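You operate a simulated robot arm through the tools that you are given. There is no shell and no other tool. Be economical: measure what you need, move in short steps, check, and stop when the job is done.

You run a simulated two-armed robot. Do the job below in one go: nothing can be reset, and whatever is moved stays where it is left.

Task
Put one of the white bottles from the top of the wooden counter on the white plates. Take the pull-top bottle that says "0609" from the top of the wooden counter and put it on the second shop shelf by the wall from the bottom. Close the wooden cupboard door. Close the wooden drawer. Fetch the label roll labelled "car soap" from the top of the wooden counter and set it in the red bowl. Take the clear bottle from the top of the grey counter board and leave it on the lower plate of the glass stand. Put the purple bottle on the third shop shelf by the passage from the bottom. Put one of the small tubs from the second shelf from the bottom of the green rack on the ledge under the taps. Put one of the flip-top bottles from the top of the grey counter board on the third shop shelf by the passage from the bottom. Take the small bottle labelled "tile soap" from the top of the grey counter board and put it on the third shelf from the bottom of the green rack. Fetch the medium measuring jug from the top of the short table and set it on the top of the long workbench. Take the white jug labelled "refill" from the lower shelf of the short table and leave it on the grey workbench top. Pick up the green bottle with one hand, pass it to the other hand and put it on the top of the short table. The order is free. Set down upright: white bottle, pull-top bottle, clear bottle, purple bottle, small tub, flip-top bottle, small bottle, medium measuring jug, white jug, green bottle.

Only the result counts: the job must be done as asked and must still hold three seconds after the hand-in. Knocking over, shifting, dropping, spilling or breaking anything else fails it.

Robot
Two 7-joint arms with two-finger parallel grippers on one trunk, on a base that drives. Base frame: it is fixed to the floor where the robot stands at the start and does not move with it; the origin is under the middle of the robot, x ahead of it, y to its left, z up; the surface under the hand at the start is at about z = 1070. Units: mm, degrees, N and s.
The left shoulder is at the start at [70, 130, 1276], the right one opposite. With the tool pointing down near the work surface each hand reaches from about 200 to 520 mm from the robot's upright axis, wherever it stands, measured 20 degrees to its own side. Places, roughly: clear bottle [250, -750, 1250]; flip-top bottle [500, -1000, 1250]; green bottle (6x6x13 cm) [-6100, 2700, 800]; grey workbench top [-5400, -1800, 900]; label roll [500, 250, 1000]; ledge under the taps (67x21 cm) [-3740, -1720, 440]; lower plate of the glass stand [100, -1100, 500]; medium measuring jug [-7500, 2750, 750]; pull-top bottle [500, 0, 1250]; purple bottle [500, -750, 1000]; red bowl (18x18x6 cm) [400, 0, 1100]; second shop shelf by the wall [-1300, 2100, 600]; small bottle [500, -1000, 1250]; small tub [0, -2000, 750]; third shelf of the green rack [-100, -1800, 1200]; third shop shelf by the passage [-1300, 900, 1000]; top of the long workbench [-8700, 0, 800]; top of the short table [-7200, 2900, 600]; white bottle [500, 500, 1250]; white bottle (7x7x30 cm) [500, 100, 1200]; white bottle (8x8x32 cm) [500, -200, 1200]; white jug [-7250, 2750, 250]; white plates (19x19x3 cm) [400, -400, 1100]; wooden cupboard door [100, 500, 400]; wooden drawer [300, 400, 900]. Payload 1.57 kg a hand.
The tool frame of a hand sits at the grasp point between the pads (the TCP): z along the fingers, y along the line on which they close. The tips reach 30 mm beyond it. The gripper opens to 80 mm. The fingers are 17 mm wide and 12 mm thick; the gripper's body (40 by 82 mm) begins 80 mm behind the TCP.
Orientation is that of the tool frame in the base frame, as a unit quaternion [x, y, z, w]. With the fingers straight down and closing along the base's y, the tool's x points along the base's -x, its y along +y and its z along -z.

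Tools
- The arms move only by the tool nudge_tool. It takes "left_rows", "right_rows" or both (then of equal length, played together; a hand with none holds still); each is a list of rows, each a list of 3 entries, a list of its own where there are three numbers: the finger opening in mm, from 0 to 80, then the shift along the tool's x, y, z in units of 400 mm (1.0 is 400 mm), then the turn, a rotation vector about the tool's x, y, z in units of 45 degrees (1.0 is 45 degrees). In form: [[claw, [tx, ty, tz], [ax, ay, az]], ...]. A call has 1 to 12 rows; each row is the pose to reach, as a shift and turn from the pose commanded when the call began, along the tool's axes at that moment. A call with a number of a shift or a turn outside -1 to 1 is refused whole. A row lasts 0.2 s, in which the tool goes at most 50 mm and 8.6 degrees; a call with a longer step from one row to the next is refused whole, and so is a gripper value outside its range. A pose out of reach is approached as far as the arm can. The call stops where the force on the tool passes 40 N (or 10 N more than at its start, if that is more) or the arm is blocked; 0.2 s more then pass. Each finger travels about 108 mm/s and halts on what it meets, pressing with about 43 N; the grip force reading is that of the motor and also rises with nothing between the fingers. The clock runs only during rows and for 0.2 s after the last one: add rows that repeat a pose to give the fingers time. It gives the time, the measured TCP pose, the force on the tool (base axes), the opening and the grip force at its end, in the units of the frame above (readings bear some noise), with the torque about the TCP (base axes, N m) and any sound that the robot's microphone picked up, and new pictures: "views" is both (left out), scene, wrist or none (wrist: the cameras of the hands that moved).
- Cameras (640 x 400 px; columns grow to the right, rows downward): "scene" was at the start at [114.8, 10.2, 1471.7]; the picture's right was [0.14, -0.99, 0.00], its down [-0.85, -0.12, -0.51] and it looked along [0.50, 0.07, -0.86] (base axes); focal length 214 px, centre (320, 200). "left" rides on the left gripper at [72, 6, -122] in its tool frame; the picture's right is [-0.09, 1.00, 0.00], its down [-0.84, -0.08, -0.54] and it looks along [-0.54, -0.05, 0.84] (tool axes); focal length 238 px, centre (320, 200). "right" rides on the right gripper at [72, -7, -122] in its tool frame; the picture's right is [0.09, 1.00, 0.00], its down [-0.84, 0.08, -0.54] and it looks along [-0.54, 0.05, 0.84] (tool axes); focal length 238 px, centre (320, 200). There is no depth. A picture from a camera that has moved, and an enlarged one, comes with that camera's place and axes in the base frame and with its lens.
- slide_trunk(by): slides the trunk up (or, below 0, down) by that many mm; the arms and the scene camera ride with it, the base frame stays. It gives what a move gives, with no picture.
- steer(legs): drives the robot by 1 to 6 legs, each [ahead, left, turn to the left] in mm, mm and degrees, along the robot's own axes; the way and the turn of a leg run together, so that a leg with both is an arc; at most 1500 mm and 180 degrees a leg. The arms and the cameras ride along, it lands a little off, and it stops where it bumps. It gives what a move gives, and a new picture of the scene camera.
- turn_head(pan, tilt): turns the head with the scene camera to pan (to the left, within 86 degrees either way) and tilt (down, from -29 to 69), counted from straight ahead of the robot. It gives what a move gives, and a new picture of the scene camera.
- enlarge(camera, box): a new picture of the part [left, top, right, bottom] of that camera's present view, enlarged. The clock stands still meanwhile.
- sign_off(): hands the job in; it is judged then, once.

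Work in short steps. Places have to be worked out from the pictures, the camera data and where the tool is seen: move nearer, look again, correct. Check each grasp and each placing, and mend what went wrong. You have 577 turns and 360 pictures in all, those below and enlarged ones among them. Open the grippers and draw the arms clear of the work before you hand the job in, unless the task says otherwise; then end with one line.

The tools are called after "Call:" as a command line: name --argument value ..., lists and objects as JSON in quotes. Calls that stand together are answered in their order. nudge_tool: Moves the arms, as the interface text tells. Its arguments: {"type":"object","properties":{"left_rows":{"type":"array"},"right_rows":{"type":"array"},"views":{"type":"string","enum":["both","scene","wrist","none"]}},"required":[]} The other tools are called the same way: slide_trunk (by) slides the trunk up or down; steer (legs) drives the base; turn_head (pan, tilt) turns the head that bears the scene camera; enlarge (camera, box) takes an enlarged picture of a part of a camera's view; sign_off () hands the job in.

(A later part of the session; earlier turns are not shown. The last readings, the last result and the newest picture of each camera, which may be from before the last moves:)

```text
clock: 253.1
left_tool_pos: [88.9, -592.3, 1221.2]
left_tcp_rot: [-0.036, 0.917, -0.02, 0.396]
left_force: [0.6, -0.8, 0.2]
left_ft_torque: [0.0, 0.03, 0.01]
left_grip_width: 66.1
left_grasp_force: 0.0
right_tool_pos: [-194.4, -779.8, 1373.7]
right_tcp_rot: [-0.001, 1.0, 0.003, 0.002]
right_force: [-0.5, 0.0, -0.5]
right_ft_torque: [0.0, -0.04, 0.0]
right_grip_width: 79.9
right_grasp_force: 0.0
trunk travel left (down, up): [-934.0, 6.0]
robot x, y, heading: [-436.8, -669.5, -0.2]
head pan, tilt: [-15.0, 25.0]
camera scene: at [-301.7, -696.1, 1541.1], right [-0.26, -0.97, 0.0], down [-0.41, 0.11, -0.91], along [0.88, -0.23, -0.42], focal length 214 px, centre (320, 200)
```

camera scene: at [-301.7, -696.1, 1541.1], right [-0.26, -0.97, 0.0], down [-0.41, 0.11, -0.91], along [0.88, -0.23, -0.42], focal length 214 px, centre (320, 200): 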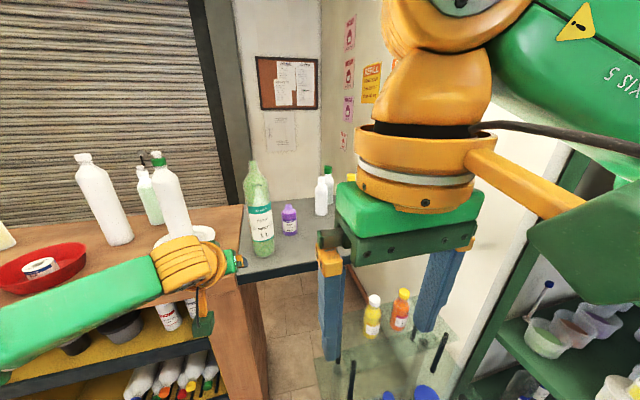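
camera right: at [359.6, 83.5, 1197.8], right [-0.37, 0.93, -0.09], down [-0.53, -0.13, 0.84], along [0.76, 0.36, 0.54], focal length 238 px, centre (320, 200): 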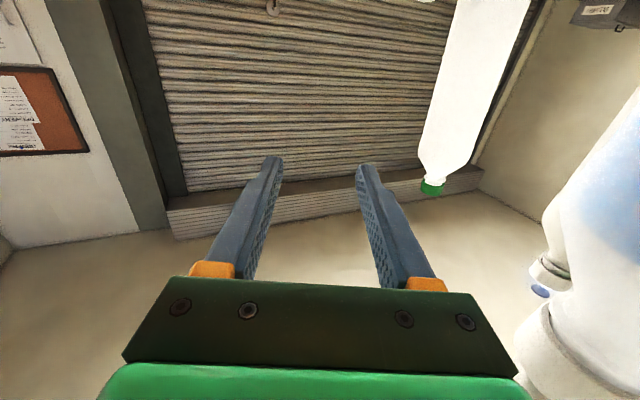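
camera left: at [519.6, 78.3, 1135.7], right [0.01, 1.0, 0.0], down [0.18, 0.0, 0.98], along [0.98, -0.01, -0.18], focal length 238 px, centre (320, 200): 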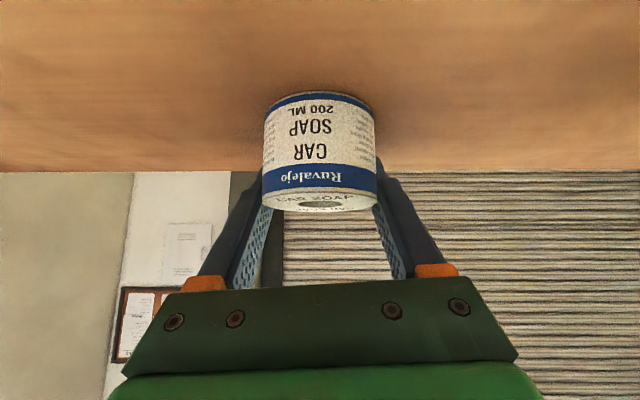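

Call:
enlarge --camera "scene" --box '[230, 140, 360, 280]'

Call:
turn_head --pan -15 --tilt 62

```text
2.86 times, centred on (295, 210) of scene
camera zoom: at [-301.7, -696.1, 1541.1], right [-0.26, -0.97, 0.0], down [-0.41, 0.11, -0.91], along [0.88, -0.23, -0.42], focal length 613 px, centre (391, 171)
```

zoom: 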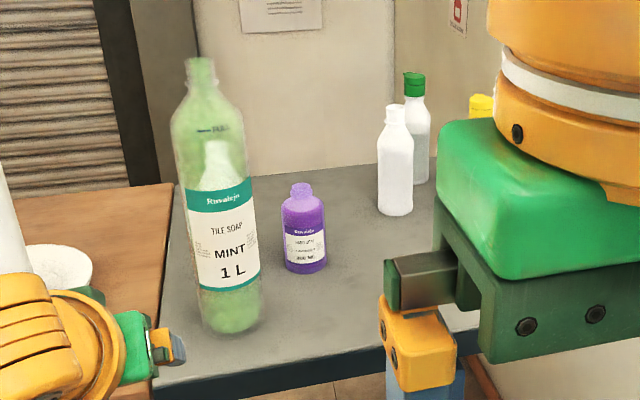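

```text
clock: 254.1
left_tool_pos: [87.2, -591.7, 1219.8]
left_tcp_rot: [-0.034, 0.917, -0.021, 0.397]
left_force: [-0.3, -0.7, -1.2]
left_ft_torque: [-0.01, 0.03, 0.01]
left_grip_width: 66.4
left_grasp_force: 0.0
right_tool_pos: [-193.4, -780.3, 1373.6]
right_tcp_rot: [0.0, 1.0, 0.002, 0.002]
right_force: [-0.2, -0.8, -0.5]
right_ft_torque: [0.04, 0.0, -0.04]
right_grip_width: 80.1
right_grasp_force: 0.0
trunk travel left (down, up): [-934.0, 6.0]
robot x, y, heading: [-441.4, -673.3, 0.2]
head pan, tilt: [-15.0, 62.0]
camera scene: at [-328.5, -688.7, 1488.9], right [-0.26, -0.97, 0.0], down [-0.85, 0.23, -0.47], along [0.45, -0.12, -0.88], focal length 214 px, centre (320, 200)
```

scene: 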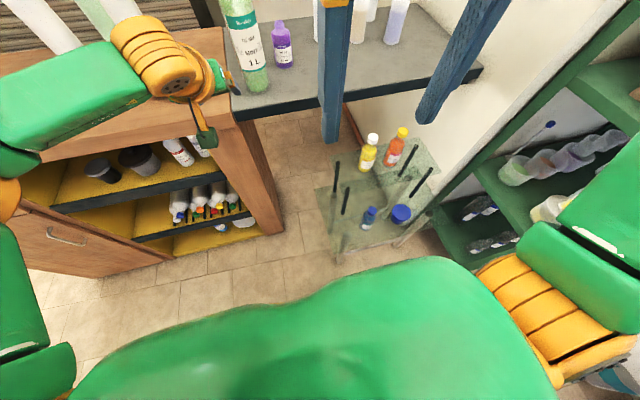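

The clear 1 L bottle and purple bottle are visible. I move right and turn slightly for a better view of the rest.

Call:
steer --legs '[[-80, -250, 0], [0, 0, 10]]'

Call:
turn_head --pan 0 --tilt 25

Call:
enlarge --camera "scene" --box '[200, 120, 420, 270]'

```text
clock: 256.7
left_tool_pos: [-14.1, -753.6, 1219.8]
left_tcp_rot: [-0.114, 0.911, 0.014, 0.396]
left_force: [-0.1, -0.4, -1.1]
left_ft_torque: [0.01, 0.0, 0.0]
left_grip_width: 66.0
left_grasp_force: 0.1
right_tool_pos: [-259.5, -988.3, 1374.4]
right_tcp_rot: [-0.085, 0.996, 0.003, 0.003]
right_force: [-0.2, -0.1, -0.6]
right_ft_torque: [0.0, -0.02, 0.01]
right_grip_width: 80.1
right_grasp_force: 0.1
trunk travel left (down, up): [-934.0, 6.0]
robot x, y, heading: [-520.3, -925.5, 9.8]
head pan, tilt: [-15.0, 62.0]
camera scene: at [-406.8, -921.3, 1488.8], right [-0.09, -1.0, 0.0], down [-0.88, 0.08, -0.47], along [0.47, -0.04, -0.88], focal length 214 px, centre (320, 200)
```

scene: 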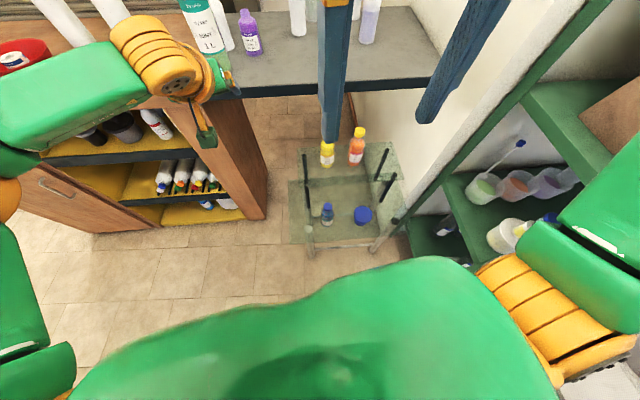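

```text
clock: 257.7
left_tool_pos: [-13.4, -753.8, 1220.3]
left_tcp_rot: [-0.114, 0.911, 0.013, 0.397]
left_force: [1.4, 0.1, -0.3]
left_ft_torque: [0.02, 0.02, 0.0]
left_grip_width: 66.0
left_grasp_force: 0.1
right_tool_pos: [-260.2, -987.0, 1373.3]
right_tcp_rot: [-0.087, 0.996, 0.003, 0.002]
right_force: [-0.2, -0.7, 0.4]
right_ft_torque: [0.01, 0.0, 0.0]
right_grip_width: 79.8
right_grasp_force: 0.2
trunk travel left (down, up): [-934.0, 6.0]
robot x, y, heading: [-517.0, -925.2, 10.1]
head pan, tilt: [0.0, 25.0]
camera scene: at [-381.1, -898.3, 1541.1], right [0.17, -0.99, 0.0], down [-0.42, -0.07, -0.91], along [0.89, 0.15, -0.42], focal length 214 px, centre (320, 200)
```

scene: 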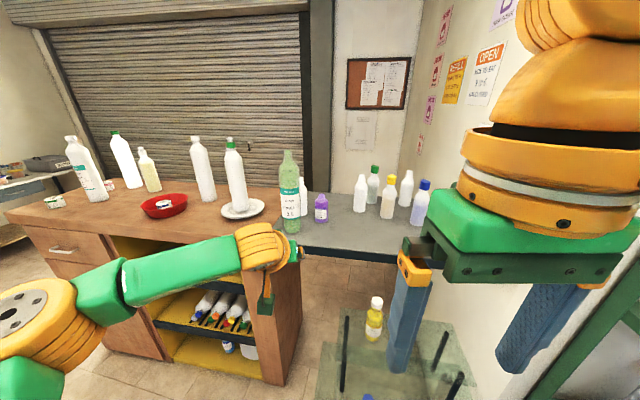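

```text
2.67 times, centred on (310, 195) of scene
camera zoom: at [-381.1, -898.3, 1541.1], right [0.17, -0.99, 0.0], down [-0.42, -0.07, -0.91], along [0.89, 0.15, -0.42], focal length 572 px, centre (347, 213)
```

zoom: 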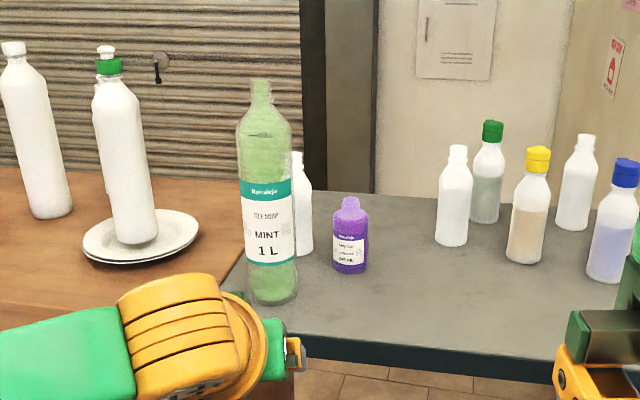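

Call:
enlarge --camera "scene" --box '[340, 155, 440, 235]'

Call:
enlarge --camera "scene" --box '[270, 140, 340, 240]'

```text
5.00 times, centred on (390, 195) of scene
camera zoom: at [-381.1, -898.3, 1541.1], right [0.17, -0.99, 0.0], down [-0.42, -0.07, -0.91], along [0.89, 0.15, -0.42], focal length 1072 px, centre (-30, 225)
```

zoom: 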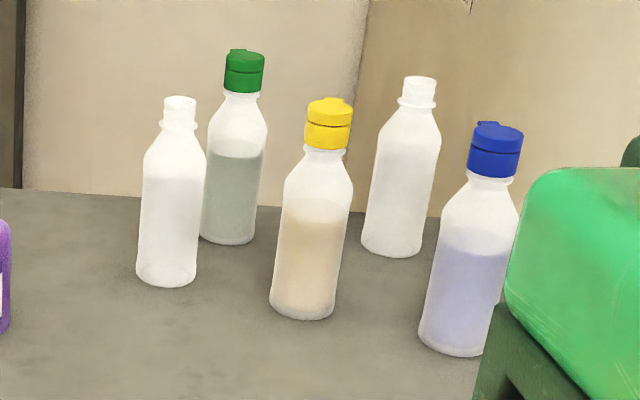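

```text
4.00 times, centred on (305, 190) of scene
camera zoom: at [-381.1, -898.3, 1541.1], right [0.17, -0.99, 0.0], down [-0.42, -0.07, -0.91], along [0.89, 0.15, -0.42], focal length 858 px, centre (380, 240)
```

zoom: 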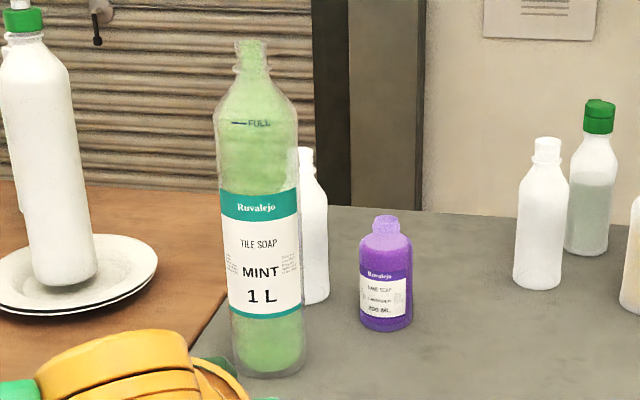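

The clear bottle (neck top ≈z 1393) stands at ≈(298, −671). I bring the left hand to horizontal at neck height and drive in front of it.

Call:
nudge_tool --left_rows '[[70, [-0.045, 0, -0.042], [0, -0.16, 0]], [80, [-0.09, 0, -0.085], [0, -0.32, 0]], [80, [-0.135, 0, -0.127], [0, -0.48, 0]], [80, [-0.18, 0, -0.17], [0, -0.64, 0]], [80, [-0.225, 0, -0.21], [0, -0.8, 0]], [80, [-0.274, 0, -0.255], [0, -0.94, 0]]]' --views "none"

Call:
steer --legs '[[0, 0, -10], [80, 130, 0]]'

```text
clock: 259.1
left_tool_pos: [-13.5, -743.9, 1370.6]
left_tcp_rot: [-0.102, 0.705, 0.054, 0.699]
left_force: [0.3, -0.5, 0.2]
left_ft_torque: [0.02, 0.0, 0.01]
left_grip_width: 80.1
left_grasp_force: 0.1
right_tool_pos: [-259.8, -987.4, 1374.6]
right_tcp_rot: [-0.085, 0.996, 0.003, 0.002]
right_force: [0.5, 0.3, -0.1]
right_ft_torque: [-0.02, -0.01, 0.0]
right_grip_width: 80.1
right_grasp_force: 0.1
trunk travel left (down, up): [-934.0, 6.0]
robot x, y, heading: [-516.5, -923.0, 9.6]
head pan, tilt: [0.0, 25.0]
```

```text
clock: 261.2
left_tool_pos: [87.7, -710.4, 1371.7]
left_tcp_rot: [-0.038, 0.712, -0.007, 0.701]
left_force: [-0.2, -0.8, -0.4]
left_ft_torque: [-0.05, 0.0, 0.04]
left_grip_width: 79.8
left_grasp_force: 0.0
right_tool_pos: [-195.5, -907.6, 1373.3]
right_tcp_rot: [0.002, 1.0, 0.004, 0.003]
right_force: [0.4, 0.1, 0.2]
right_ft_torque: [-0.01, -0.06, 0.0]
right_grip_width: 79.7
right_grasp_force: 0.0
trunk travel left (down, up): [-934.0, 6.0]
robot x, y, heading: [-437.1, -792.7, -0.3]
head pan, tilt: [0.0, 25.0]
camera scene: at [-300.4, -799.0, 1541.5], right [0.0, -1.0, 0.0], down [-0.42, 0.01, -0.91], along [0.91, 0.0, -0.42], focal length 214 px, centre (320, 200)
```

scene: 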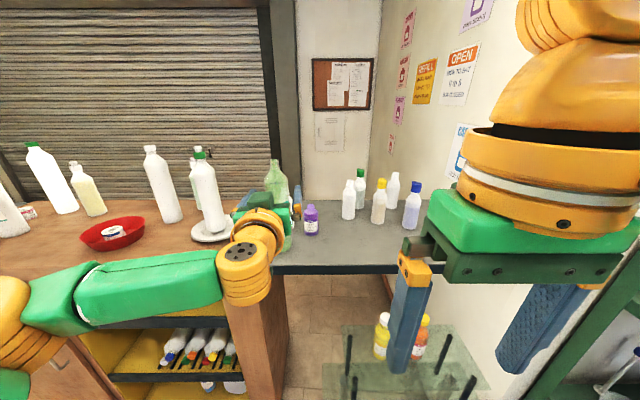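

Call:
enlarge --camera "left" --box '[0, 0, 640, 400]'

```text
1.00 times, centred on (320, 200) of left (not enlarged: the box is as wide or as high as the picture)
camera zoom: at [-34.9, -712.9, 1302.0], right [-0.04, 1.0, 0.03], down [-0.53, -0.05, 0.85], along [0.85, 0.02, 0.53], focal length 238 px, centre (320, 200)
```

zoom: 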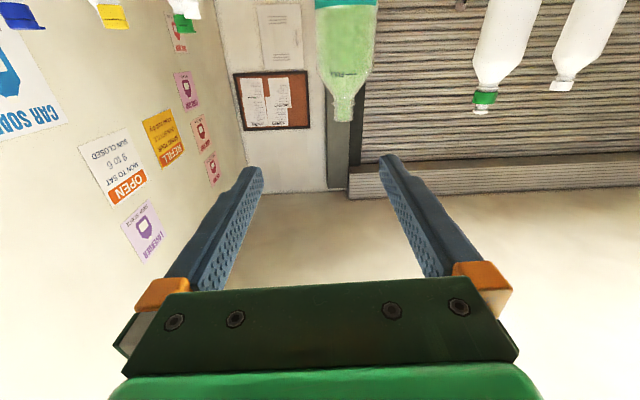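

Call:
steer --legs '[[120, 38, 0]]'

Call:
nudge_tool --left_rows '[[80, [0, 0, 0.06], [0, 0, 0]]]' --views "wrist"

```text
clock: 262.5
left_tool_pos: [207.0, -671.7, 1373.9]
left_tcp_rot: [-0.037, 0.71, -0.007, 0.703]
left_force: [0.4, -0.9, 1.0]
left_ft_torque: [-0.01, -0.02, -0.01]
left_grip_width: 79.7
left_grasp_force: 0.1
right_tool_pos: [-78.4, -867.2, 1373.5]
right_tcp_rot: [0.003, 1.0, 0.004, 0.005]
right_force: [-0.6, -0.6, -0.1]
right_ft_torque: [0.02, -0.06, -0.01]
right_grip_width: 80.2
right_grasp_force: 0.0
trunk travel left (down, up): [-934.0, 6.0]
robot x, y, heading: [-312.4, -756.4, -0.4]
head pan, tilt: [0.0, 25.0]
camera scene: at [-182.2, -759.1, 1541.9], right [-0.01, -1.0, 0.0], down [-0.42, 0.0, -0.91], along [0.91, 0.0, -0.42], focal length 214 px, centre (320, 200)
```

scene: 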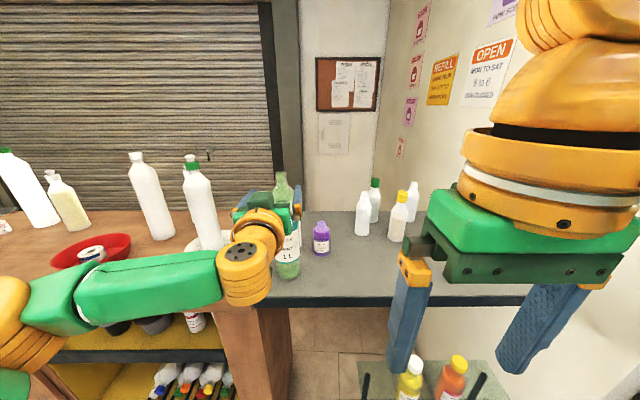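

```text
clock: 262.9
left_tool_pos: [241.7, -668.0, 1369.3]
left_tcp_rot: [-0.038, 0.713, -0.008, 0.7]
left_force: [0.2, -1.3, -0.5]
left_ft_torque: [-0.01, 0.0, -0.02]
left_grip_width: 79.7
left_grasp_force: 0.2
right_tool_pos: [-68.3, -865.3, 1373.4]
right_tcp_rot: [0.003, 1.0, 0.002, 0.001]
right_force: [0.7, 0.2, 1.2]
right_ft_torque: [0.0, 0.0, 0.0]
right_grip_width: 80.0
right_grasp_force: 0.1
trunk travel left (down, up): [-934.0, 6.0]
robot x, y, heading: [-312.3, -758.8, -0.4]
head pan, tilt: [0.0, 25.0]
camera left: at [117.7, -670.1, 1299.7], right [-0.04, 1.0, 0.03], down [-0.52, -0.04, 0.85], along [0.85, 0.02, 0.52], focal length 238 px, centre (320, 200)
```

left: 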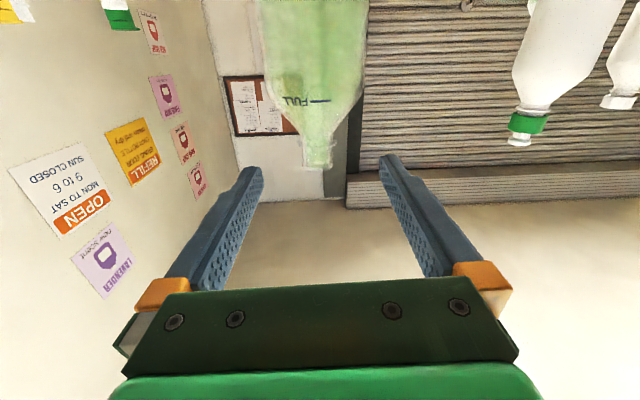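

Call:
nudge_tool --left_rows '[[80, [0, 0, 0.07], [0, 0, 0]], [80, [0, 0, 0.14], [0, 0, 0]], [60, [0, 0, 0.14], [0, 0, 0]], [40, [0, 0, 0.14], [0, 0, 0]], [20, [0, 0, 0.14], [0, 0, 0]], [10, [0, 0, 0.14], [0, 0, 0]]]' --views "wrist"

```text
clock: 264.3
left_tool_pos: [293.0, -665.5, 1370.1]
left_tcp_rot: [-0.038, 0.712, -0.007, 0.702]
left_force: [-0.1, 1.0, 2.6]
left_ft_torque: [0.5, -0.1, 0.03]
left_grip_width: 26.7
left_grasp_force: 37.6
right_tool_pos: [-72.3, -863.3, 1373.7]
right_tcp_rot: [0.003, 1.0, 0.003, 0.002]
right_force: [0.0, -0.3, -0.2]
right_ft_torque: [-0.03, 0.0, 0.02]
right_grip_width: 79.7
right_grasp_force: 0.0
trunk travel left (down, up): [-934.0, 6.0]
robot x, y, heading: [-318.5, -754.7, -0.4]
head pan, tilt: [0.0, 25.0]
camera left: at [169.9, -667.1, 1300.4], right [-0.04, 1.0, 0.03], down [-0.53, -0.05, 0.85], along [0.85, 0.02, 0.53], focal length 238 px, centre (320, 200)
```

left: 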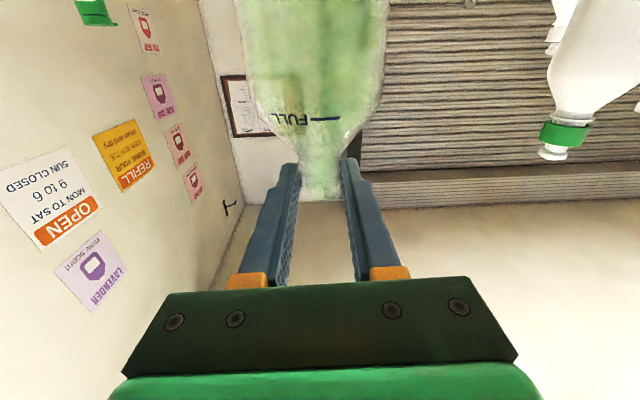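

Neck gripped (27 mm). I lift 40 mm and check the weight.

Call:
nudge_tool --left_rows '[[10, [-0.05, 0, 0], [0, 0, 0]], [10, [-0.1, 0, 0], [0, 0, 0]], [10, [-0.1, 0, 0], [0, 0, 0]]]' --views "wrist"

```text
clock: 265.1
left_tool_pos: [294.2, -663.3, 1410.5]
left_tcp_rot: [-0.039, 0.712, -0.008, 0.701]
left_force: [-0.3, -0.1, -0.7]
left_ft_torque: [-0.03, -0.01, 0.02]
left_grip_width: 25.1
left_grasp_force: 36.4
right_tool_pos: [-71.7, -864.8, 1373.3]
right_tcp_rot: [0.003, 1.0, 0.002, 0.003]
right_force: [0.0, -0.4, -0.7]
right_ft_torque: [0.0, 0.01, 0.01]
right_grip_width: 80.1
right_grasp_force: 0.0
trunk travel left (down, up): [-934.0, 6.0]
robot x, y, heading: [-314.5, -754.9, -0.3]
head pan, tilt: [0.0, 25.0]
camera left: at [170.0, -665.3, 1340.3], right [-0.04, 1.0, 0.03], down [-0.53, -0.04, 0.85], along [0.85, 0.02, 0.53], focal length 238 px, centre (320, 200)
```

left: 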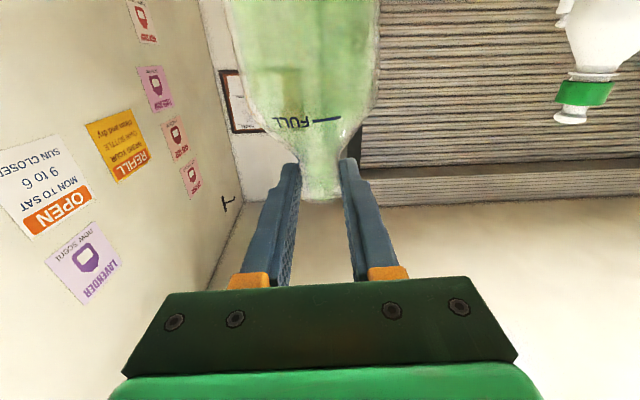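

The bottle comes along (it is nearly empty). I back off and check.

Call:
steer --legs '[[-300, 0, 0]]'

```text
clock: 267.2
left_tool_pos: [-5.2, -665.2, 1408.2]
left_tcp_rot: [-0.036, 0.714, -0.01, 0.7]
left_force: [-0.5, -0.3, -0.8]
left_ft_torque: [0.0, 0.0, -0.01]
left_grip_width: 25.3
left_grasp_force: 36.3
right_tool_pos: [-372.2, -864.0, 1373.7]
right_tcp_rot: [0.006, 1.0, 0.003, 0.001]
right_force: [0.4, 0.0, 0.1]
right_ft_torque: [0.02, -0.02, 0.03]
right_grip_width: 79.9
right_grasp_force: 0.1
trunk travel left (down, up): [-934.0, 6.0]
robot x, y, heading: [-618.4, -754.5, -0.6]
head pan, tilt: [0.0, 25.0]
camera scene: at [-473.7, -755.0, 1540.7], right [-0.01, -1.0, 0.0], down [-0.43, 0.0, -0.9], along [0.9, -0.01, -0.43], focal length 214 px, centre (320, 200)
```

scene: 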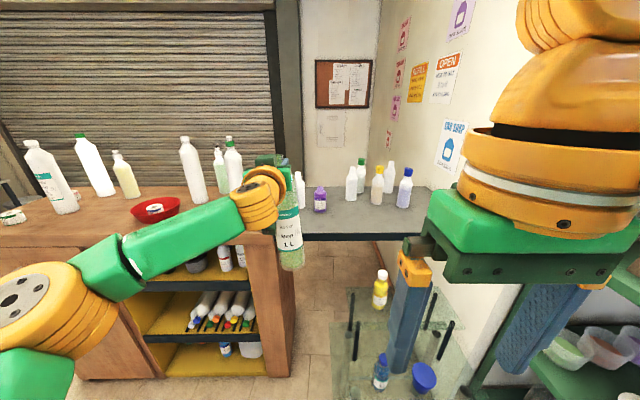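

Bottle in hand. Now I look at the glass stand.

Call:
turn_head --pan -25 --tilt 45

Call:
enlarge --camera "scene" --box '[180, 80, 420, 280]'

```text
clock: 268.1
left_tool_pos: [-10.2, -664.5, 1409.3]
left_tcp_rot: [-0.036, 0.712, -0.01, 0.701]
left_force: [0.3, -0.2, -1.1]
left_ft_torque: [0.01, -0.02, -0.02]
left_grip_width: 25.2
left_grasp_force: 36.4
right_tool_pos: [-375.9, -864.3, 1374.5]
right_tcp_rot: [0.006, 1.0, 0.002, 0.003]
right_force: [1.4, -0.4, -0.2]
right_ft_torque: [-0.02, -0.01, -0.04]
right_grip_width: 80.0
right_grasp_force: 0.0
trunk travel left (down, up): [-934.0, 6.0]
robot x, y, heading: [-620.5, -756.1, -0.6]
head pan, tilt: [-25.0, 45.0]
camera scene: at [-497.4, -789.0, 1510.7], right [-0.43, -0.9, 0.0], down [-0.64, 0.31, -0.71], along [0.64, -0.31, -0.71], focal length 214 px, centre (320, 200)
```

scene: 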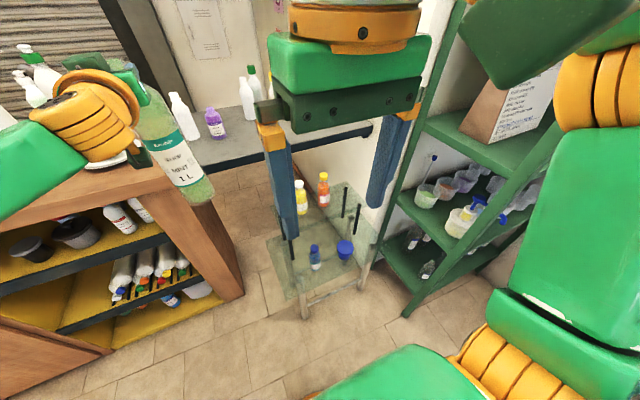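

```text
2.00 times, centred on (300, 180) of scene
camera zoom: at [-497.4, -789.0, 1510.7], right [-0.43, -0.9, 0.0], down [-0.64, 0.31, -0.71], along [0.64, -0.31, -0.71], focal length 429 px, centre (360, 240)
```

zoom: 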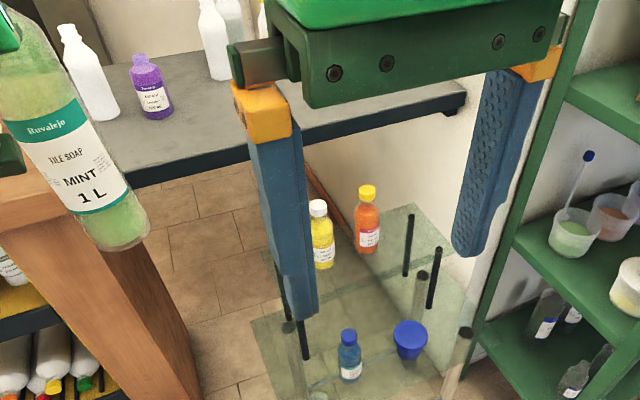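

Call:
steer --legs '[[-250, -280, 0]]'

Call:
slide_trunk --by -400

Call:
slide_trunk --by -180

Call:
turn_head --pan -5 --tilt 20

```text
clock: 270.4
left_tool_pos: [-264.0, -945.0, 1408.4]
left_tcp_rot: [-0.033, 0.713, -0.014, 0.7]
left_force: [0.7, 0.5, -0.6]
left_ft_torque: [-0.04, 0.04, -0.08]
left_grip_width: 24.9
left_grasp_force: 36.7
right_tool_pos: [-632.7, -1140.7, 1372.6]
right_tcp_rot: [0.009, 1.0, 0.001, 0.001]
right_force: [1.0, -0.1, 0.6]
right_ft_torque: [-0.04, 0.0, -0.02]
right_grip_width: 79.9
right_grasp_force: 0.0
trunk travel left (down, up): [-934.0, 6.0]
robot x, y, heading: [-877.5, -1033.0, -1.0]
head pan, tilt: [-25.0, 45.0]
camera scene: at [-753.0, -1065.2, 1510.4], right [-0.44, -0.9, 0.0], down [-0.64, 0.31, -0.71], along [0.63, -0.31, -0.71], focal length 214 px, centre (320, 200)
```

scene: 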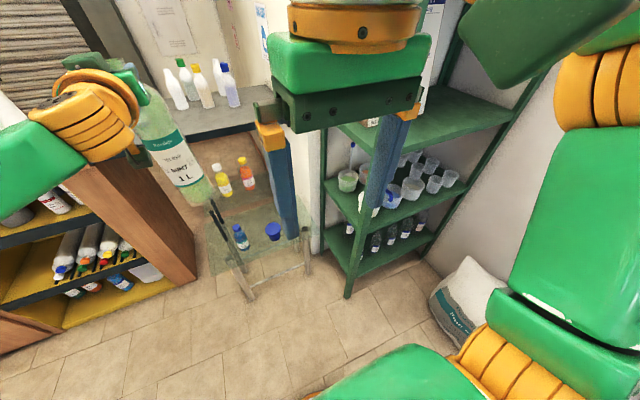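

```text
clock: 274.3
left_tool_pos: [-266.6, -946.6, 1009.6]
left_tcp_rot: [-0.034, 0.713, -0.013, 0.7]
left_force: [0.2, -0.9, -0.6]
left_ft_torque: [0.0, 0.02, 0.01]
left_grip_width: 24.7
left_grasp_force: 36.7
right_tool_pos: [-634.6, -1142.6, 974.0]
right_tcp_rot: [0.009, 1.0, 0.002, 0.002]
right_force: [0.2, 0.3, -0.4]
right_ft_torque: [0.01, 0.01, -0.02]
right_grip_width: 80.0
right_grasp_force: 0.1
trunk travel left (down, up): [-534.0, 406.0]
robot x, y, heading: [-875.4, -1030.2, -1.2]
head pan, tilt: [-25.0, 45.0]
```

```text
clock: 276.3
left_tool_pos: [-267.6, -947.9, 829.4]
left_tcp_rot: [-0.034, 0.713, -0.013, 0.701]
left_force: [0.1, -0.3, -0.1]
left_ft_torque: [-0.01, 0.02, 0.02]
left_grip_width: 25.0
left_grasp_force: 35.8
right_tool_pos: [-636.0, -1143.8, 794.0]
right_tcp_rot: [0.009, 1.0, 0.003, 0.003]
right_force: [-0.2, 0.2, 0.3]
right_ft_torque: [0.05, -0.02, -0.01]
right_grip_width: 80.1
right_grasp_force: 0.1
trunk travel left (down, up): [-354.0, 586.0]
robot x, y, heading: [-872.4, -1029.5, -1.0]
head pan, tilt: [-25.0, 45.0]
```

```text
clock: 277.2
left_tool_pos: [-267.8, -947.3, 829.9]
left_tcp_rot: [-0.034, 0.713, -0.013, 0.7]
left_force: [0.0, -0.5, -0.3]
left_ft_torque: [-0.01, 0.0, 0.0]
left_grip_width: 24.8
left_grasp_force: 36.3
right_tool_pos: [-634.5, -1143.5, 793.2]
right_tcp_rot: [0.009, 1.0, 0.003, 0.003]
right_force: [0.0, -0.9, 0.4]
right_ft_torque: [0.0, -0.03, 0.0]
right_grip_width: 80.0
right_grasp_force: 0.1
trunk travel left (down, up): [-354.0, 586.0]
robot x, y, heading: [-878.1, -1029.7, -1.2]
head pan, tilt: [-5.0, 20.0]
camera scene: at [-736.3, -1042.1, 969.2], right [-0.11, -0.99, 0.0], down [-0.34, 0.04, -0.94], along [0.93, -0.1, -0.34], focal length 214 px, centre (320, 200)
```

scene: 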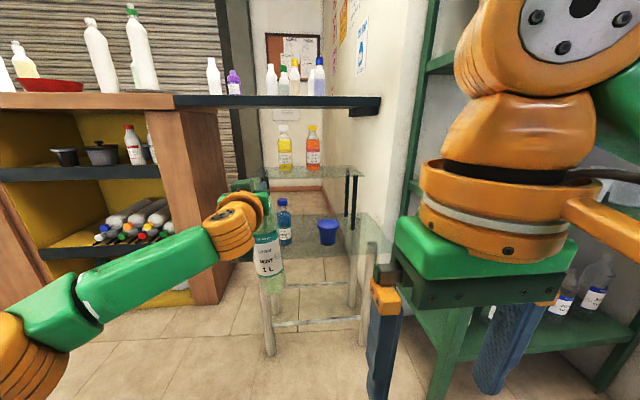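

Call:
enlarge --camera "scene" --box '[220, 110, 420, 360]'

```text
1.60 times, centred on (320, 235) of scene
camera zoom: at [-736.3, -1042.1, 969.2], right [-0.11, -0.99, 0.0], down [-0.34, 0.04, -0.94], along [0.93, -0.1, -0.34], focal length 343 px, centre (320, 144)
```

zoom: 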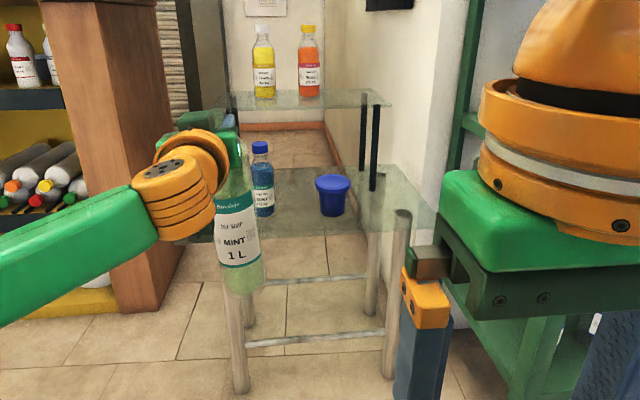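

The lower plate (z≈530, x from −75, y −890…−1320) is open in front; free space right of the blue cup at ≈(−5, −1255). I raise 130, turn to heading −30° and approach.

Call:
slide_trunk --by 130

Call:
steer --legs '[[0, 0, -29], [108, 156, 0]]'

Call:
turn_head --pan 5 --tilt 35

```text
clock: 278.8
left_tool_pos: [-266.5, -945.8, 959.5]
left_tcp_rot: [-0.034, 0.713, -0.013, 0.7]
left_force: [-1.0, -0.1, -0.1]
left_ft_torque: [0.02, 0.04, 0.01]
left_grip_width: 25.1
left_grasp_force: 36.3
right_tool_pos: [-634.5, -1143.6, 922.4]
right_tcp_rot: [0.01, 1.0, 0.002, 0.003]
right_force: [0.1, 0.3, 0.1]
right_ft_torque: [0.02, 0.01, -0.01]
right_grip_width: 79.9
right_grasp_force: 0.0
trunk travel left (down, up): [-484.0, 456.0]
robot x, y, heading: [-878.8, -1033.1, -0.7]
head pan, tilt: [-5.0, 20.0]
```

```text
clock: 281.7
left_tool_pos: [-130.1, -1167.1, 959.1]
left_tcp_rot: [0.144, 0.699, -0.186, 0.675]
left_force: [-0.3, 0.2, 0.4]
left_ft_torque: [0.02, 0.0, -0.01]
left_grip_width: 24.9
left_grasp_force: 36.5
right_tool_pos: [-544.4, -1161.0, 922.7]
right_tcp_rot: [0.257, 0.966, 0.002, 0.003]
right_force: [0.1, -0.2, 0.0]
right_ft_torque: [0.0, 0.02, 0.02]
right_grip_width: 80.1
right_grasp_force: 0.0
trunk travel left (down, up): [-484.0, 456.0]
robot x, y, heading: [-704.9, -946.5, -29.6]
head pan, tilt: [-5.0, 20.0]
camera scene: at [-586.4, -1026.1, 1099.2], right [-0.57, -0.82, 0.0], down [-0.28, 0.19, -0.94], along [0.77, -0.54, -0.34], focal length 214 px, centre (320, 200)
```

scene: 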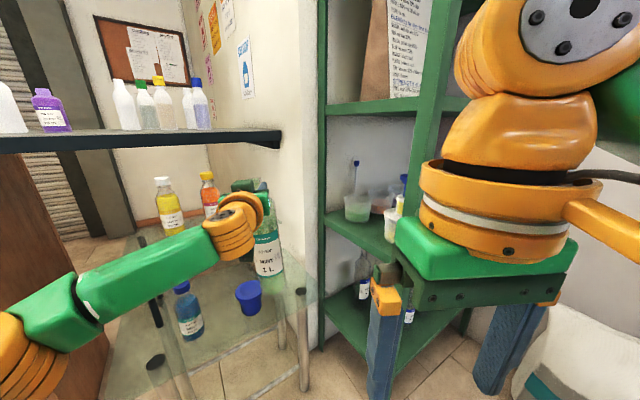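

```text
clock: 282.5
left_tool_pos: [-129.1, -1167.7, 959.7]
left_tcp_rot: [0.143, 0.699, -0.186, 0.676]
left_force: [0.1, 0.3, 0.0]
left_ft_torque: [0.0, -0.03, 0.04]
left_grip_width: 24.9
left_grasp_force: 36.3
right_tool_pos: [-544.5, -1162.3, 922.2]
right_tcp_rot: [0.257, 0.966, 0.001, 0.003]
right_force: [-0.5, 0.8, -0.7]
right_ft_torque: [0.03, -0.01, -0.02]
right_grip_width: 80.0
right_grasp_force: 0.0
trunk travel left (down, up): [-484.0, 456.0]
robot x, y, heading: [-705.1, -949.5, -29.4]
head pan, tilt: [5.0, 35.0]
camera scene: at [-583.1, -1010.0, 1075.5], right [-0.42, -0.91, 0.0], down [-0.52, 0.24, -0.82], along [0.74, -0.34, -0.57], focal length 214 px, centre (320, 200)
```

scene: 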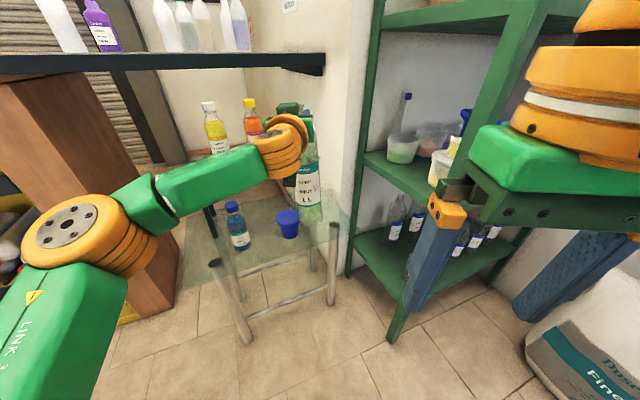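

Call:
steer --legs '[[158, -18, 0]]'

Call:
slide_trunk --by -85

Call:
turn_head --pan 5 --tilt 40

```text
clock: 283.9
left_tool_pos: [-2.0, -1263.6, 960.3]
left_tcp_rot: [0.145, 0.698, -0.187, 0.675]
left_force: [0.0, 0.4, -1.1]
left_ft_torque: [0.02, -0.05, -0.01]
left_grip_width: 25.1
left_grasp_force: 36.5
right_tool_pos: [-418.6, -1256.1, 922.4]
right_tcp_rot: [0.258, 0.966, 0.002, 0.002]
right_force: [-0.5, -0.3, 0.5]
right_ft_torque: [0.02, -0.04, 0.01]
right_grip_width: 80.2
right_grasp_force: 0.1
trunk travel left (down, up): [-484.0, 456.0]
robot x, y, heading: [-574.1, -1044.1, -29.8]
head pan, tilt: [5.0, 35.0]
camera scene: at [-455.6, -1104.5, 1075.4], right [-0.42, -0.91, 0.0], down [-0.52, 0.24, -0.82], along [0.74, -0.35, -0.57], focal length 214 px, centre (320, 200)
```

scene: 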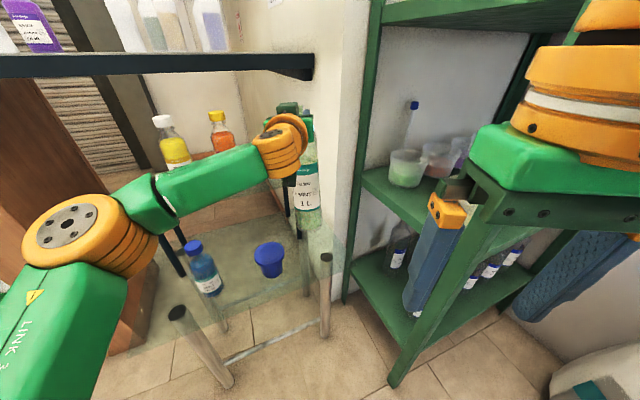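

```text
clock: 285.1
left_tool_pos: [-7.1, -1263.4, 877.4]
left_tcp_rot: [0.146, 0.696, -0.188, 0.677]
left_force: [-14.4, -1.7, 5.7]
left_ft_torque: [-0.28, 1.15, -0.33]
left_grip_width: 25.2
left_grasp_force: 37.3
right_tool_pos: [-423.3, -1258.1, 838.5]
right_tcp_rot: [0.259, 0.966, 0.003, 0.006]
right_force: [1.0, 0.4, -0.2]
right_ft_torque: [-0.02, -0.02, 0.0]
right_grip_width: 80.0
right_grasp_force: 0.0
trunk travel left (down, up): [-399.0, 541.0]
robot x, y, heading: [-576.9, -1045.1, -30.1]
head pan, tilt: [5.0, 35.0]
```

```text
clock: 285.8
left_tool_pos: [-6.8, -1263.1, 878.0]
left_tcp_rot: [0.146, 0.696, -0.186, 0.678]
left_force: [-14.2, -2.2, 4.7]
left_ft_torque: [-0.37, 1.15, -0.35]
left_grip_width: 25.3
left_grasp_force: 36.4
right_tool_pos: [-424.2, -1258.0, 839.3]
right_tcp_rot: [0.258, 0.966, 0.002, 0.007]
right_force: [0.2, -0.2, -0.1]
right_ft_torque: [0.01, 0.03, -0.01]
right_grip_width: 80.1
right_grasp_force: 0.0
trunk travel left (down, up): [-399.0, 541.0]
robot x, y, heading: [-576.5, -1046.0, -29.9]
head pan, tilt: [5.0, 40.0]
camera scene: at [-463.8, -1103.5, 983.6], right [-0.42, -0.91, 0.0], down [-0.58, 0.27, -0.77], along [0.7, -0.32, -0.64], focal length 214 px, centre (320, 200)
```

scene: 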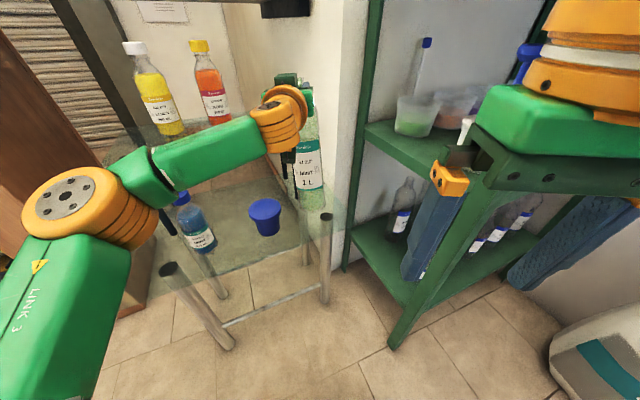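

The bottle leans against the upper plate's edge (14 N). I raise it again and zoom on the stand geometry.

Call:
slide_trunk --by 85

Call:
enlarge --camera "scene" --box '[120, 80, 380, 300]'

```text
clock: 287.0
left_tool_pos: [-0.9, -1263.3, 958.9]
left_tcp_rot: [0.145, 0.699, -0.187, 0.675]
left_force: [0.3, 1.1, 0.1]
left_ft_torque: [0.01, -0.02, -0.01]
left_grip_width: 25.0
left_grasp_force: 36.9
right_tool_pos: [-418.5, -1258.0, 923.2]
right_tcp_rot: [0.258, 0.966, 0.002, 0.003]
right_force: [-0.2, -0.3, -0.1]
right_ft_torque: [0.03, 0.03, -0.01]
right_grip_width: 79.9
right_grasp_force: 0.1
trunk travel left (down, up): [-484.0, 456.0]
robot x, y, heading: [-578.5, -1040.9, -30.0]
head pan, tilt: [5.0, 40.0]
```

```text
1.82 times, centred on (250, 190) of scene
camera zoom: at [-458.2, -1103.4, 1067.8], right [-0.42, -0.91, 0.0], down [-0.58, 0.27, -0.77], along [0.69, -0.32, -0.64], focal length 390 px, centre (447, 218)
```

zoom: 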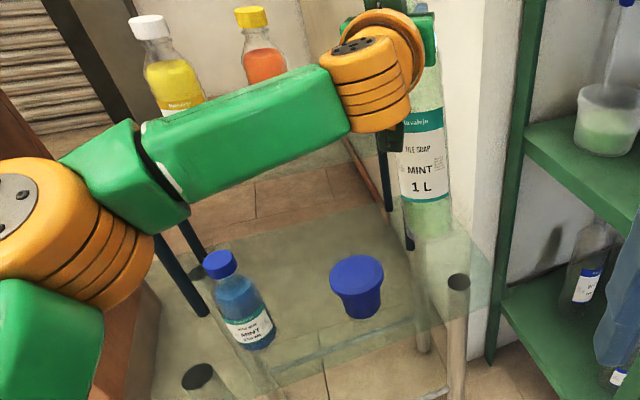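

The upper plate's edge is near x≈+40 and the lower plate's front edge near x≈−116. I shift back to centre at (−38, −1248) and lower again.

Call:
steer --legs '[[-40, -5, 0]]'

Call:
slide_trunk --by -85

Call:
slide_trunk --by -15

```text
clock: 287.9
left_tool_pos: [-37.4, -1246.5, 959.6]
left_tcp_rot: [0.145, 0.699, -0.187, 0.675]
left_force: [-0.5, -0.4, -0.5]
left_ft_torque: [0.06, 0.01, 0.01]
left_grip_width: 24.5
left_grasp_force: 36.7
right_tool_pos: [-455.9, -1241.7, 923.8]
right_tcp_rot: [0.258, 0.966, 0.002, 0.003]
right_force: [-0.2, -0.1, -0.4]
right_ft_torque: [0.03, 0.0, 0.01]
right_grip_width: 80.0
right_grasp_force: 0.0
trunk travel left (down, up): [-484.0, 456.0]
robot x, y, heading: [-617.2, -1028.5, -29.8]
head pan, tilt: [5.0, 40.0]
camera scene: at [-494.8, -1087.8, 1067.8], right [-0.42, -0.91, 0.0], down [-0.58, 0.27, -0.77], along [0.69, -0.32, -0.64], focal length 214 px, centre (320, 200)
```

scene: 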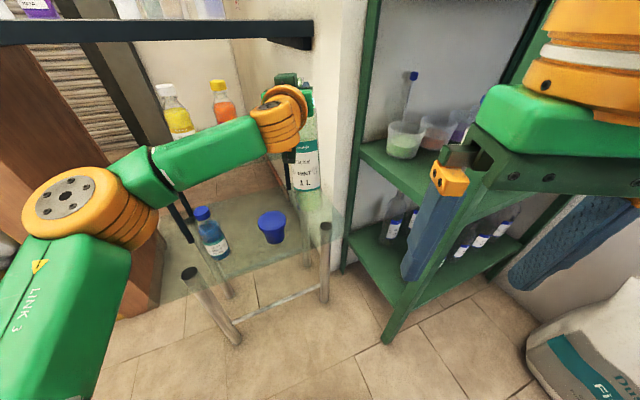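

```text
clock: 289.1
left_tool_pos: [-39.3, -1246.6, 875.4]
left_tcp_rot: [0.145, 0.698, -0.187, 0.675]
left_force: [-0.3, -1.2, -0.8]
left_ft_torque: [0.01, -0.02, -0.02]
left_grip_width: 25.2
left_grasp_force: 36.3
right_tool_pos: [-455.3, -1242.1, 838.1]
right_tcp_rot: [0.257, 0.966, 0.002, 0.004]
right_force: [-0.8, -0.3, 0.0]
right_ft_torque: [0.0, 0.03, -0.01]
right_grip_width: 80.0
right_grasp_force: 0.1
trunk travel left (down, up): [-399.0, 541.0]
robot x, y, heading: [-613.2, -1027.2, -29.9]
head pan, tilt: [5.0, 40.0]
```

```text
clock: 289.7
left_tool_pos: [-37.9, -1247.2, 859.6]
left_tcp_rot: [0.145, 0.698, -0.187, 0.676]
left_force: [0.0, 0.1, -0.7]
left_ft_torque: [-0.01, -0.03, 0.02]
left_grip_width: 24.9
left_grasp_force: 36.2
right_tool_pos: [-455.7, -1241.7, 823.9]
right_tcp_rot: [0.257, 0.966, 0.002, 0.003]
right_force: [0.5, 0.7, -0.2]
right_ft_torque: [0.0, 0.02, -0.02]
right_grip_width: 80.0
right_grasp_force: 0.1
trunk travel left (down, up): [-384.0, 556.0]
robot x, y, heading: [-610.9, -1027.8, -29.8]
head pan, tilt: [5.0, 40.0]
```

Call:
slide_trunk --by -15

Call:
slide_trunk --by -8

Call:
slide_trunk --by -8

```text
clock: 290.3
left_tool_pos: [-37.8, -1246.2, 845.1]
left_tcp_rot: [0.145, 0.699, -0.187, 0.675]
left_force: [0.3, -0.8, -0.3]
left_ft_torque: [0.03, 0.0, 0.04]
left_grip_width: 24.9
left_grasp_force: 36.5
right_tool_pos: [-454.2, -1242.8, 807.7]
right_tcp_rot: [0.258, 0.966, 0.002, 0.002]
right_force: [-0.1, 1.1, 0.4]
right_ft_torque: [0.01, 0.0, 0.03]
right_grip_width: 79.8
right_grasp_force: 0.1
trunk travel left (down, up): [-369.0, 571.0]
robot x, y, heading: [-613.9, -1026.1, -29.8]
head pan, tilt: [5.0, 40.0]
```

```text
clock: 290.9
left_tool_pos: [-40.8, -1246.0, 840.5]
left_tcp_rot: [0.146, 0.696, -0.189, 0.677]
left_force: [2.7, -2.6, 13.8]
left_ft_torque: [-0.62, -0.92, 0.01]
left_grip_width: 24.7
left_grasp_force: 36.2
right_tool_pos: [-457.4, -1240.9, 801.6]
right_tcp_rot: [0.258, 0.966, 0.002, 0.005]
right_force: [-0.6, 0.2, 0.3]
right_ft_torque: [0.01, -0.01, -0.01]
right_grip_width: 80.1
right_grasp_force: 0.0
trunk travel left (down, up): [-361.0, 579.0]
robot x, y, heading: [-611.2, -1026.5, -29.8]
head pan, tilt: [5.0, 40.0]
```

```text
clock: 291.5
left_tool_pos: [-46.2, -1242.9, 839.2]
left_tcp_rot: [0.144, 0.692, -0.187, 0.682]
left_force: [2.7, 0.4, 40.1]
left_ft_torque: [-0.28, -0.81, 0.03]
left_grip_width: 25.0
left_grasp_force: 36.1
right_tool_pos: [-462.3, -1240.0, 795.4]
right_tcp_rot: [0.258, 0.966, 0.001, 0.008]
right_force: [0.0, 0.5, 0.5]
right_ft_torque: [0.0, 0.0, -0.02]
right_grip_width: 80.1
right_grasp_force: 0.1
trunk travel left (down, up): [-353.0, 587.0]
robot x, y, heading: [-614.7, -1027.8, -30.1]
head pan, tilt: [5.0, 40.0]
```

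Contact; I relieve 10 mm and open.

Call:
slide_trunk --by 10

Call:
nudge_tool --left_rows '[[35, [0, 0, 0], [0, 0, 0]], [50, [0, 0, 0], [0, 0, 0]], [70, [0, 0, 0], [0, 0, 0]], [80, [0, 0, 0], [0, 0, 0]]]' --views "both"

```text
clock: 292.1
left_tool_pos: [-41.4, -1247.5, 838.9]
left_tcp_rot: [0.145, 0.699, -0.187, 0.675]
left_force: [-2.3, 1.5, 10.3]
left_ft_torque: [0.25, 0.57, -0.06]
left_grip_width: 25.0
left_grasp_force: 36.9
right_tool_pos: [-458.5, -1241.6, 802.2]
right_tcp_rot: [0.258, 0.966, 0.001, 0.005]
right_force: [0.0, 0.6, 0.5]
right_ft_torque: [0.03, 0.0, 0.03]
right_grip_width: 79.8
right_grasp_force: 0.0
trunk travel left (down, up): [-363.0, 577.0]
robot x, y, heading: [-612.6, -1029.5, -30.2]
head pan, tilt: [5.0, 40.0]
```

```text
clock: 293.1
left_tool_pos: [-37.9, -1247.6, 839.1]
left_tcp_rot: [0.145, 0.699, -0.187, 0.675]
left_force: [0.3, 0.8, 0.1]
left_ft_torque: [-0.03, -0.04, 0.0]
left_grip_width: 80.0
left_grasp_force: 0.1
right_tool_pos: [-454.7, -1242.8, 802.8]
right_tcp_rot: [0.258, 0.966, 0.002, 0.003]
right_force: [-0.1, 0.5, 0.1]
right_ft_torque: [-0.02, 0.0, 0.0]
right_grip_width: 80.0
right_grasp_force: 0.1
trunk travel left (down, up): [-363.0, 577.0]
robot x, y, heading: [-613.2, -1031.2, -29.8]
head pan, tilt: [5.0, 40.0]
camera scene: at [-495.2, -1087.6, 946.8], right [-0.42, -0.91, 0.0], down [-0.58, 0.27, -0.77], along [0.69, -0.32, -0.64], focal length 214 px, centre (320, 200)
camera left: at [-147.3, -1188.2, 768.9], right [0.46, 0.89, 0.03], down [-0.48, 0.22, 0.85], along [0.75, -0.4, 0.53], focal length 238 px, centre (320, 200)
```

scene: 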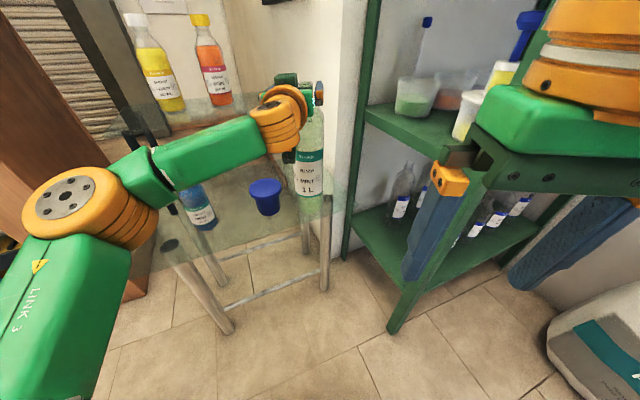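
left: 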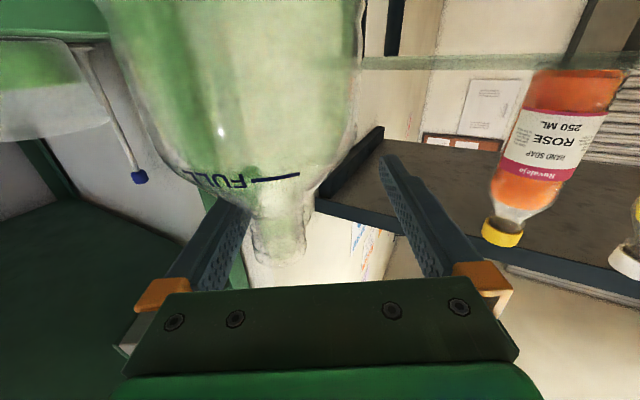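

Call:
enlarge --camera "scene" --box '[220, 60, 380, 260]'

```text
2.00 times, centred on (300, 160) of scene
camera zoom: at [-495.2, -1087.6, 946.8], right [-0.42, -0.91, 0.0], down [-0.58, 0.27, -0.77], along [0.69, -0.32, -0.64], focal length 429 px, centre (360, 280)
```

zoom: 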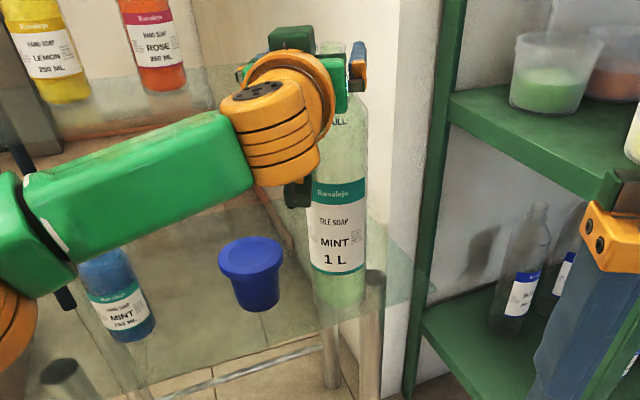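

Bottle stands upright on the lower plate. I withdraw straight back.

Call:
nudge_tool --left_rows '[[80, [0, -0.01, -0.06], [0, 0, 0]], [80, [0, -0.01, -0.14], [0, 0, 0]], [80, [0, -0.01, -0.22], [0, 0, 0]], [80, [0, -0.01, -0.3], [0, 0, 0]]]' --views "scene"

```text
clock: 294.1
left_tool_pos: [-146.0, -1194.3, 842.1]
left_tcp_rot: [0.145, 0.698, -0.186, 0.676]
left_force: [-0.8, 0.6, -0.8]
left_ft_torque: [0.0, 0.0, 0.02]
left_grip_width: 79.9
left_grasp_force: 0.1
right_tool_pos: [-455.7, -1241.1, 802.7]
right_tcp_rot: [0.258, 0.966, 0.001, 0.003]
right_force: [0.3, 0.0, 0.5]
right_ft_torque: [-0.01, 0.03, -0.02]
right_grip_width: 79.8
right_grasp_force: 0.1
trunk travel left (down, up): [-363.0, 577.0]
robot x, y, heading: [-614.8, -1029.4, -29.9]
head pan, tilt: [5.0, 40.0]
camera scene: at [-495.5, -1087.4, 946.9], right [-0.42, -0.91, 0.0], down [-0.58, 0.27, -0.77], along [0.69, -0.32, -0.64], focal length 214 px, centre (320, 200)
```

scene: 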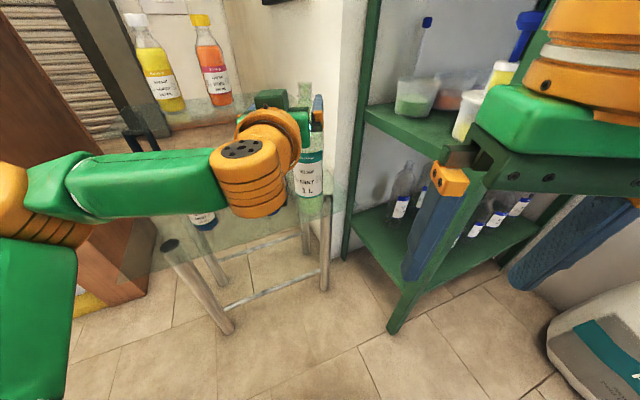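

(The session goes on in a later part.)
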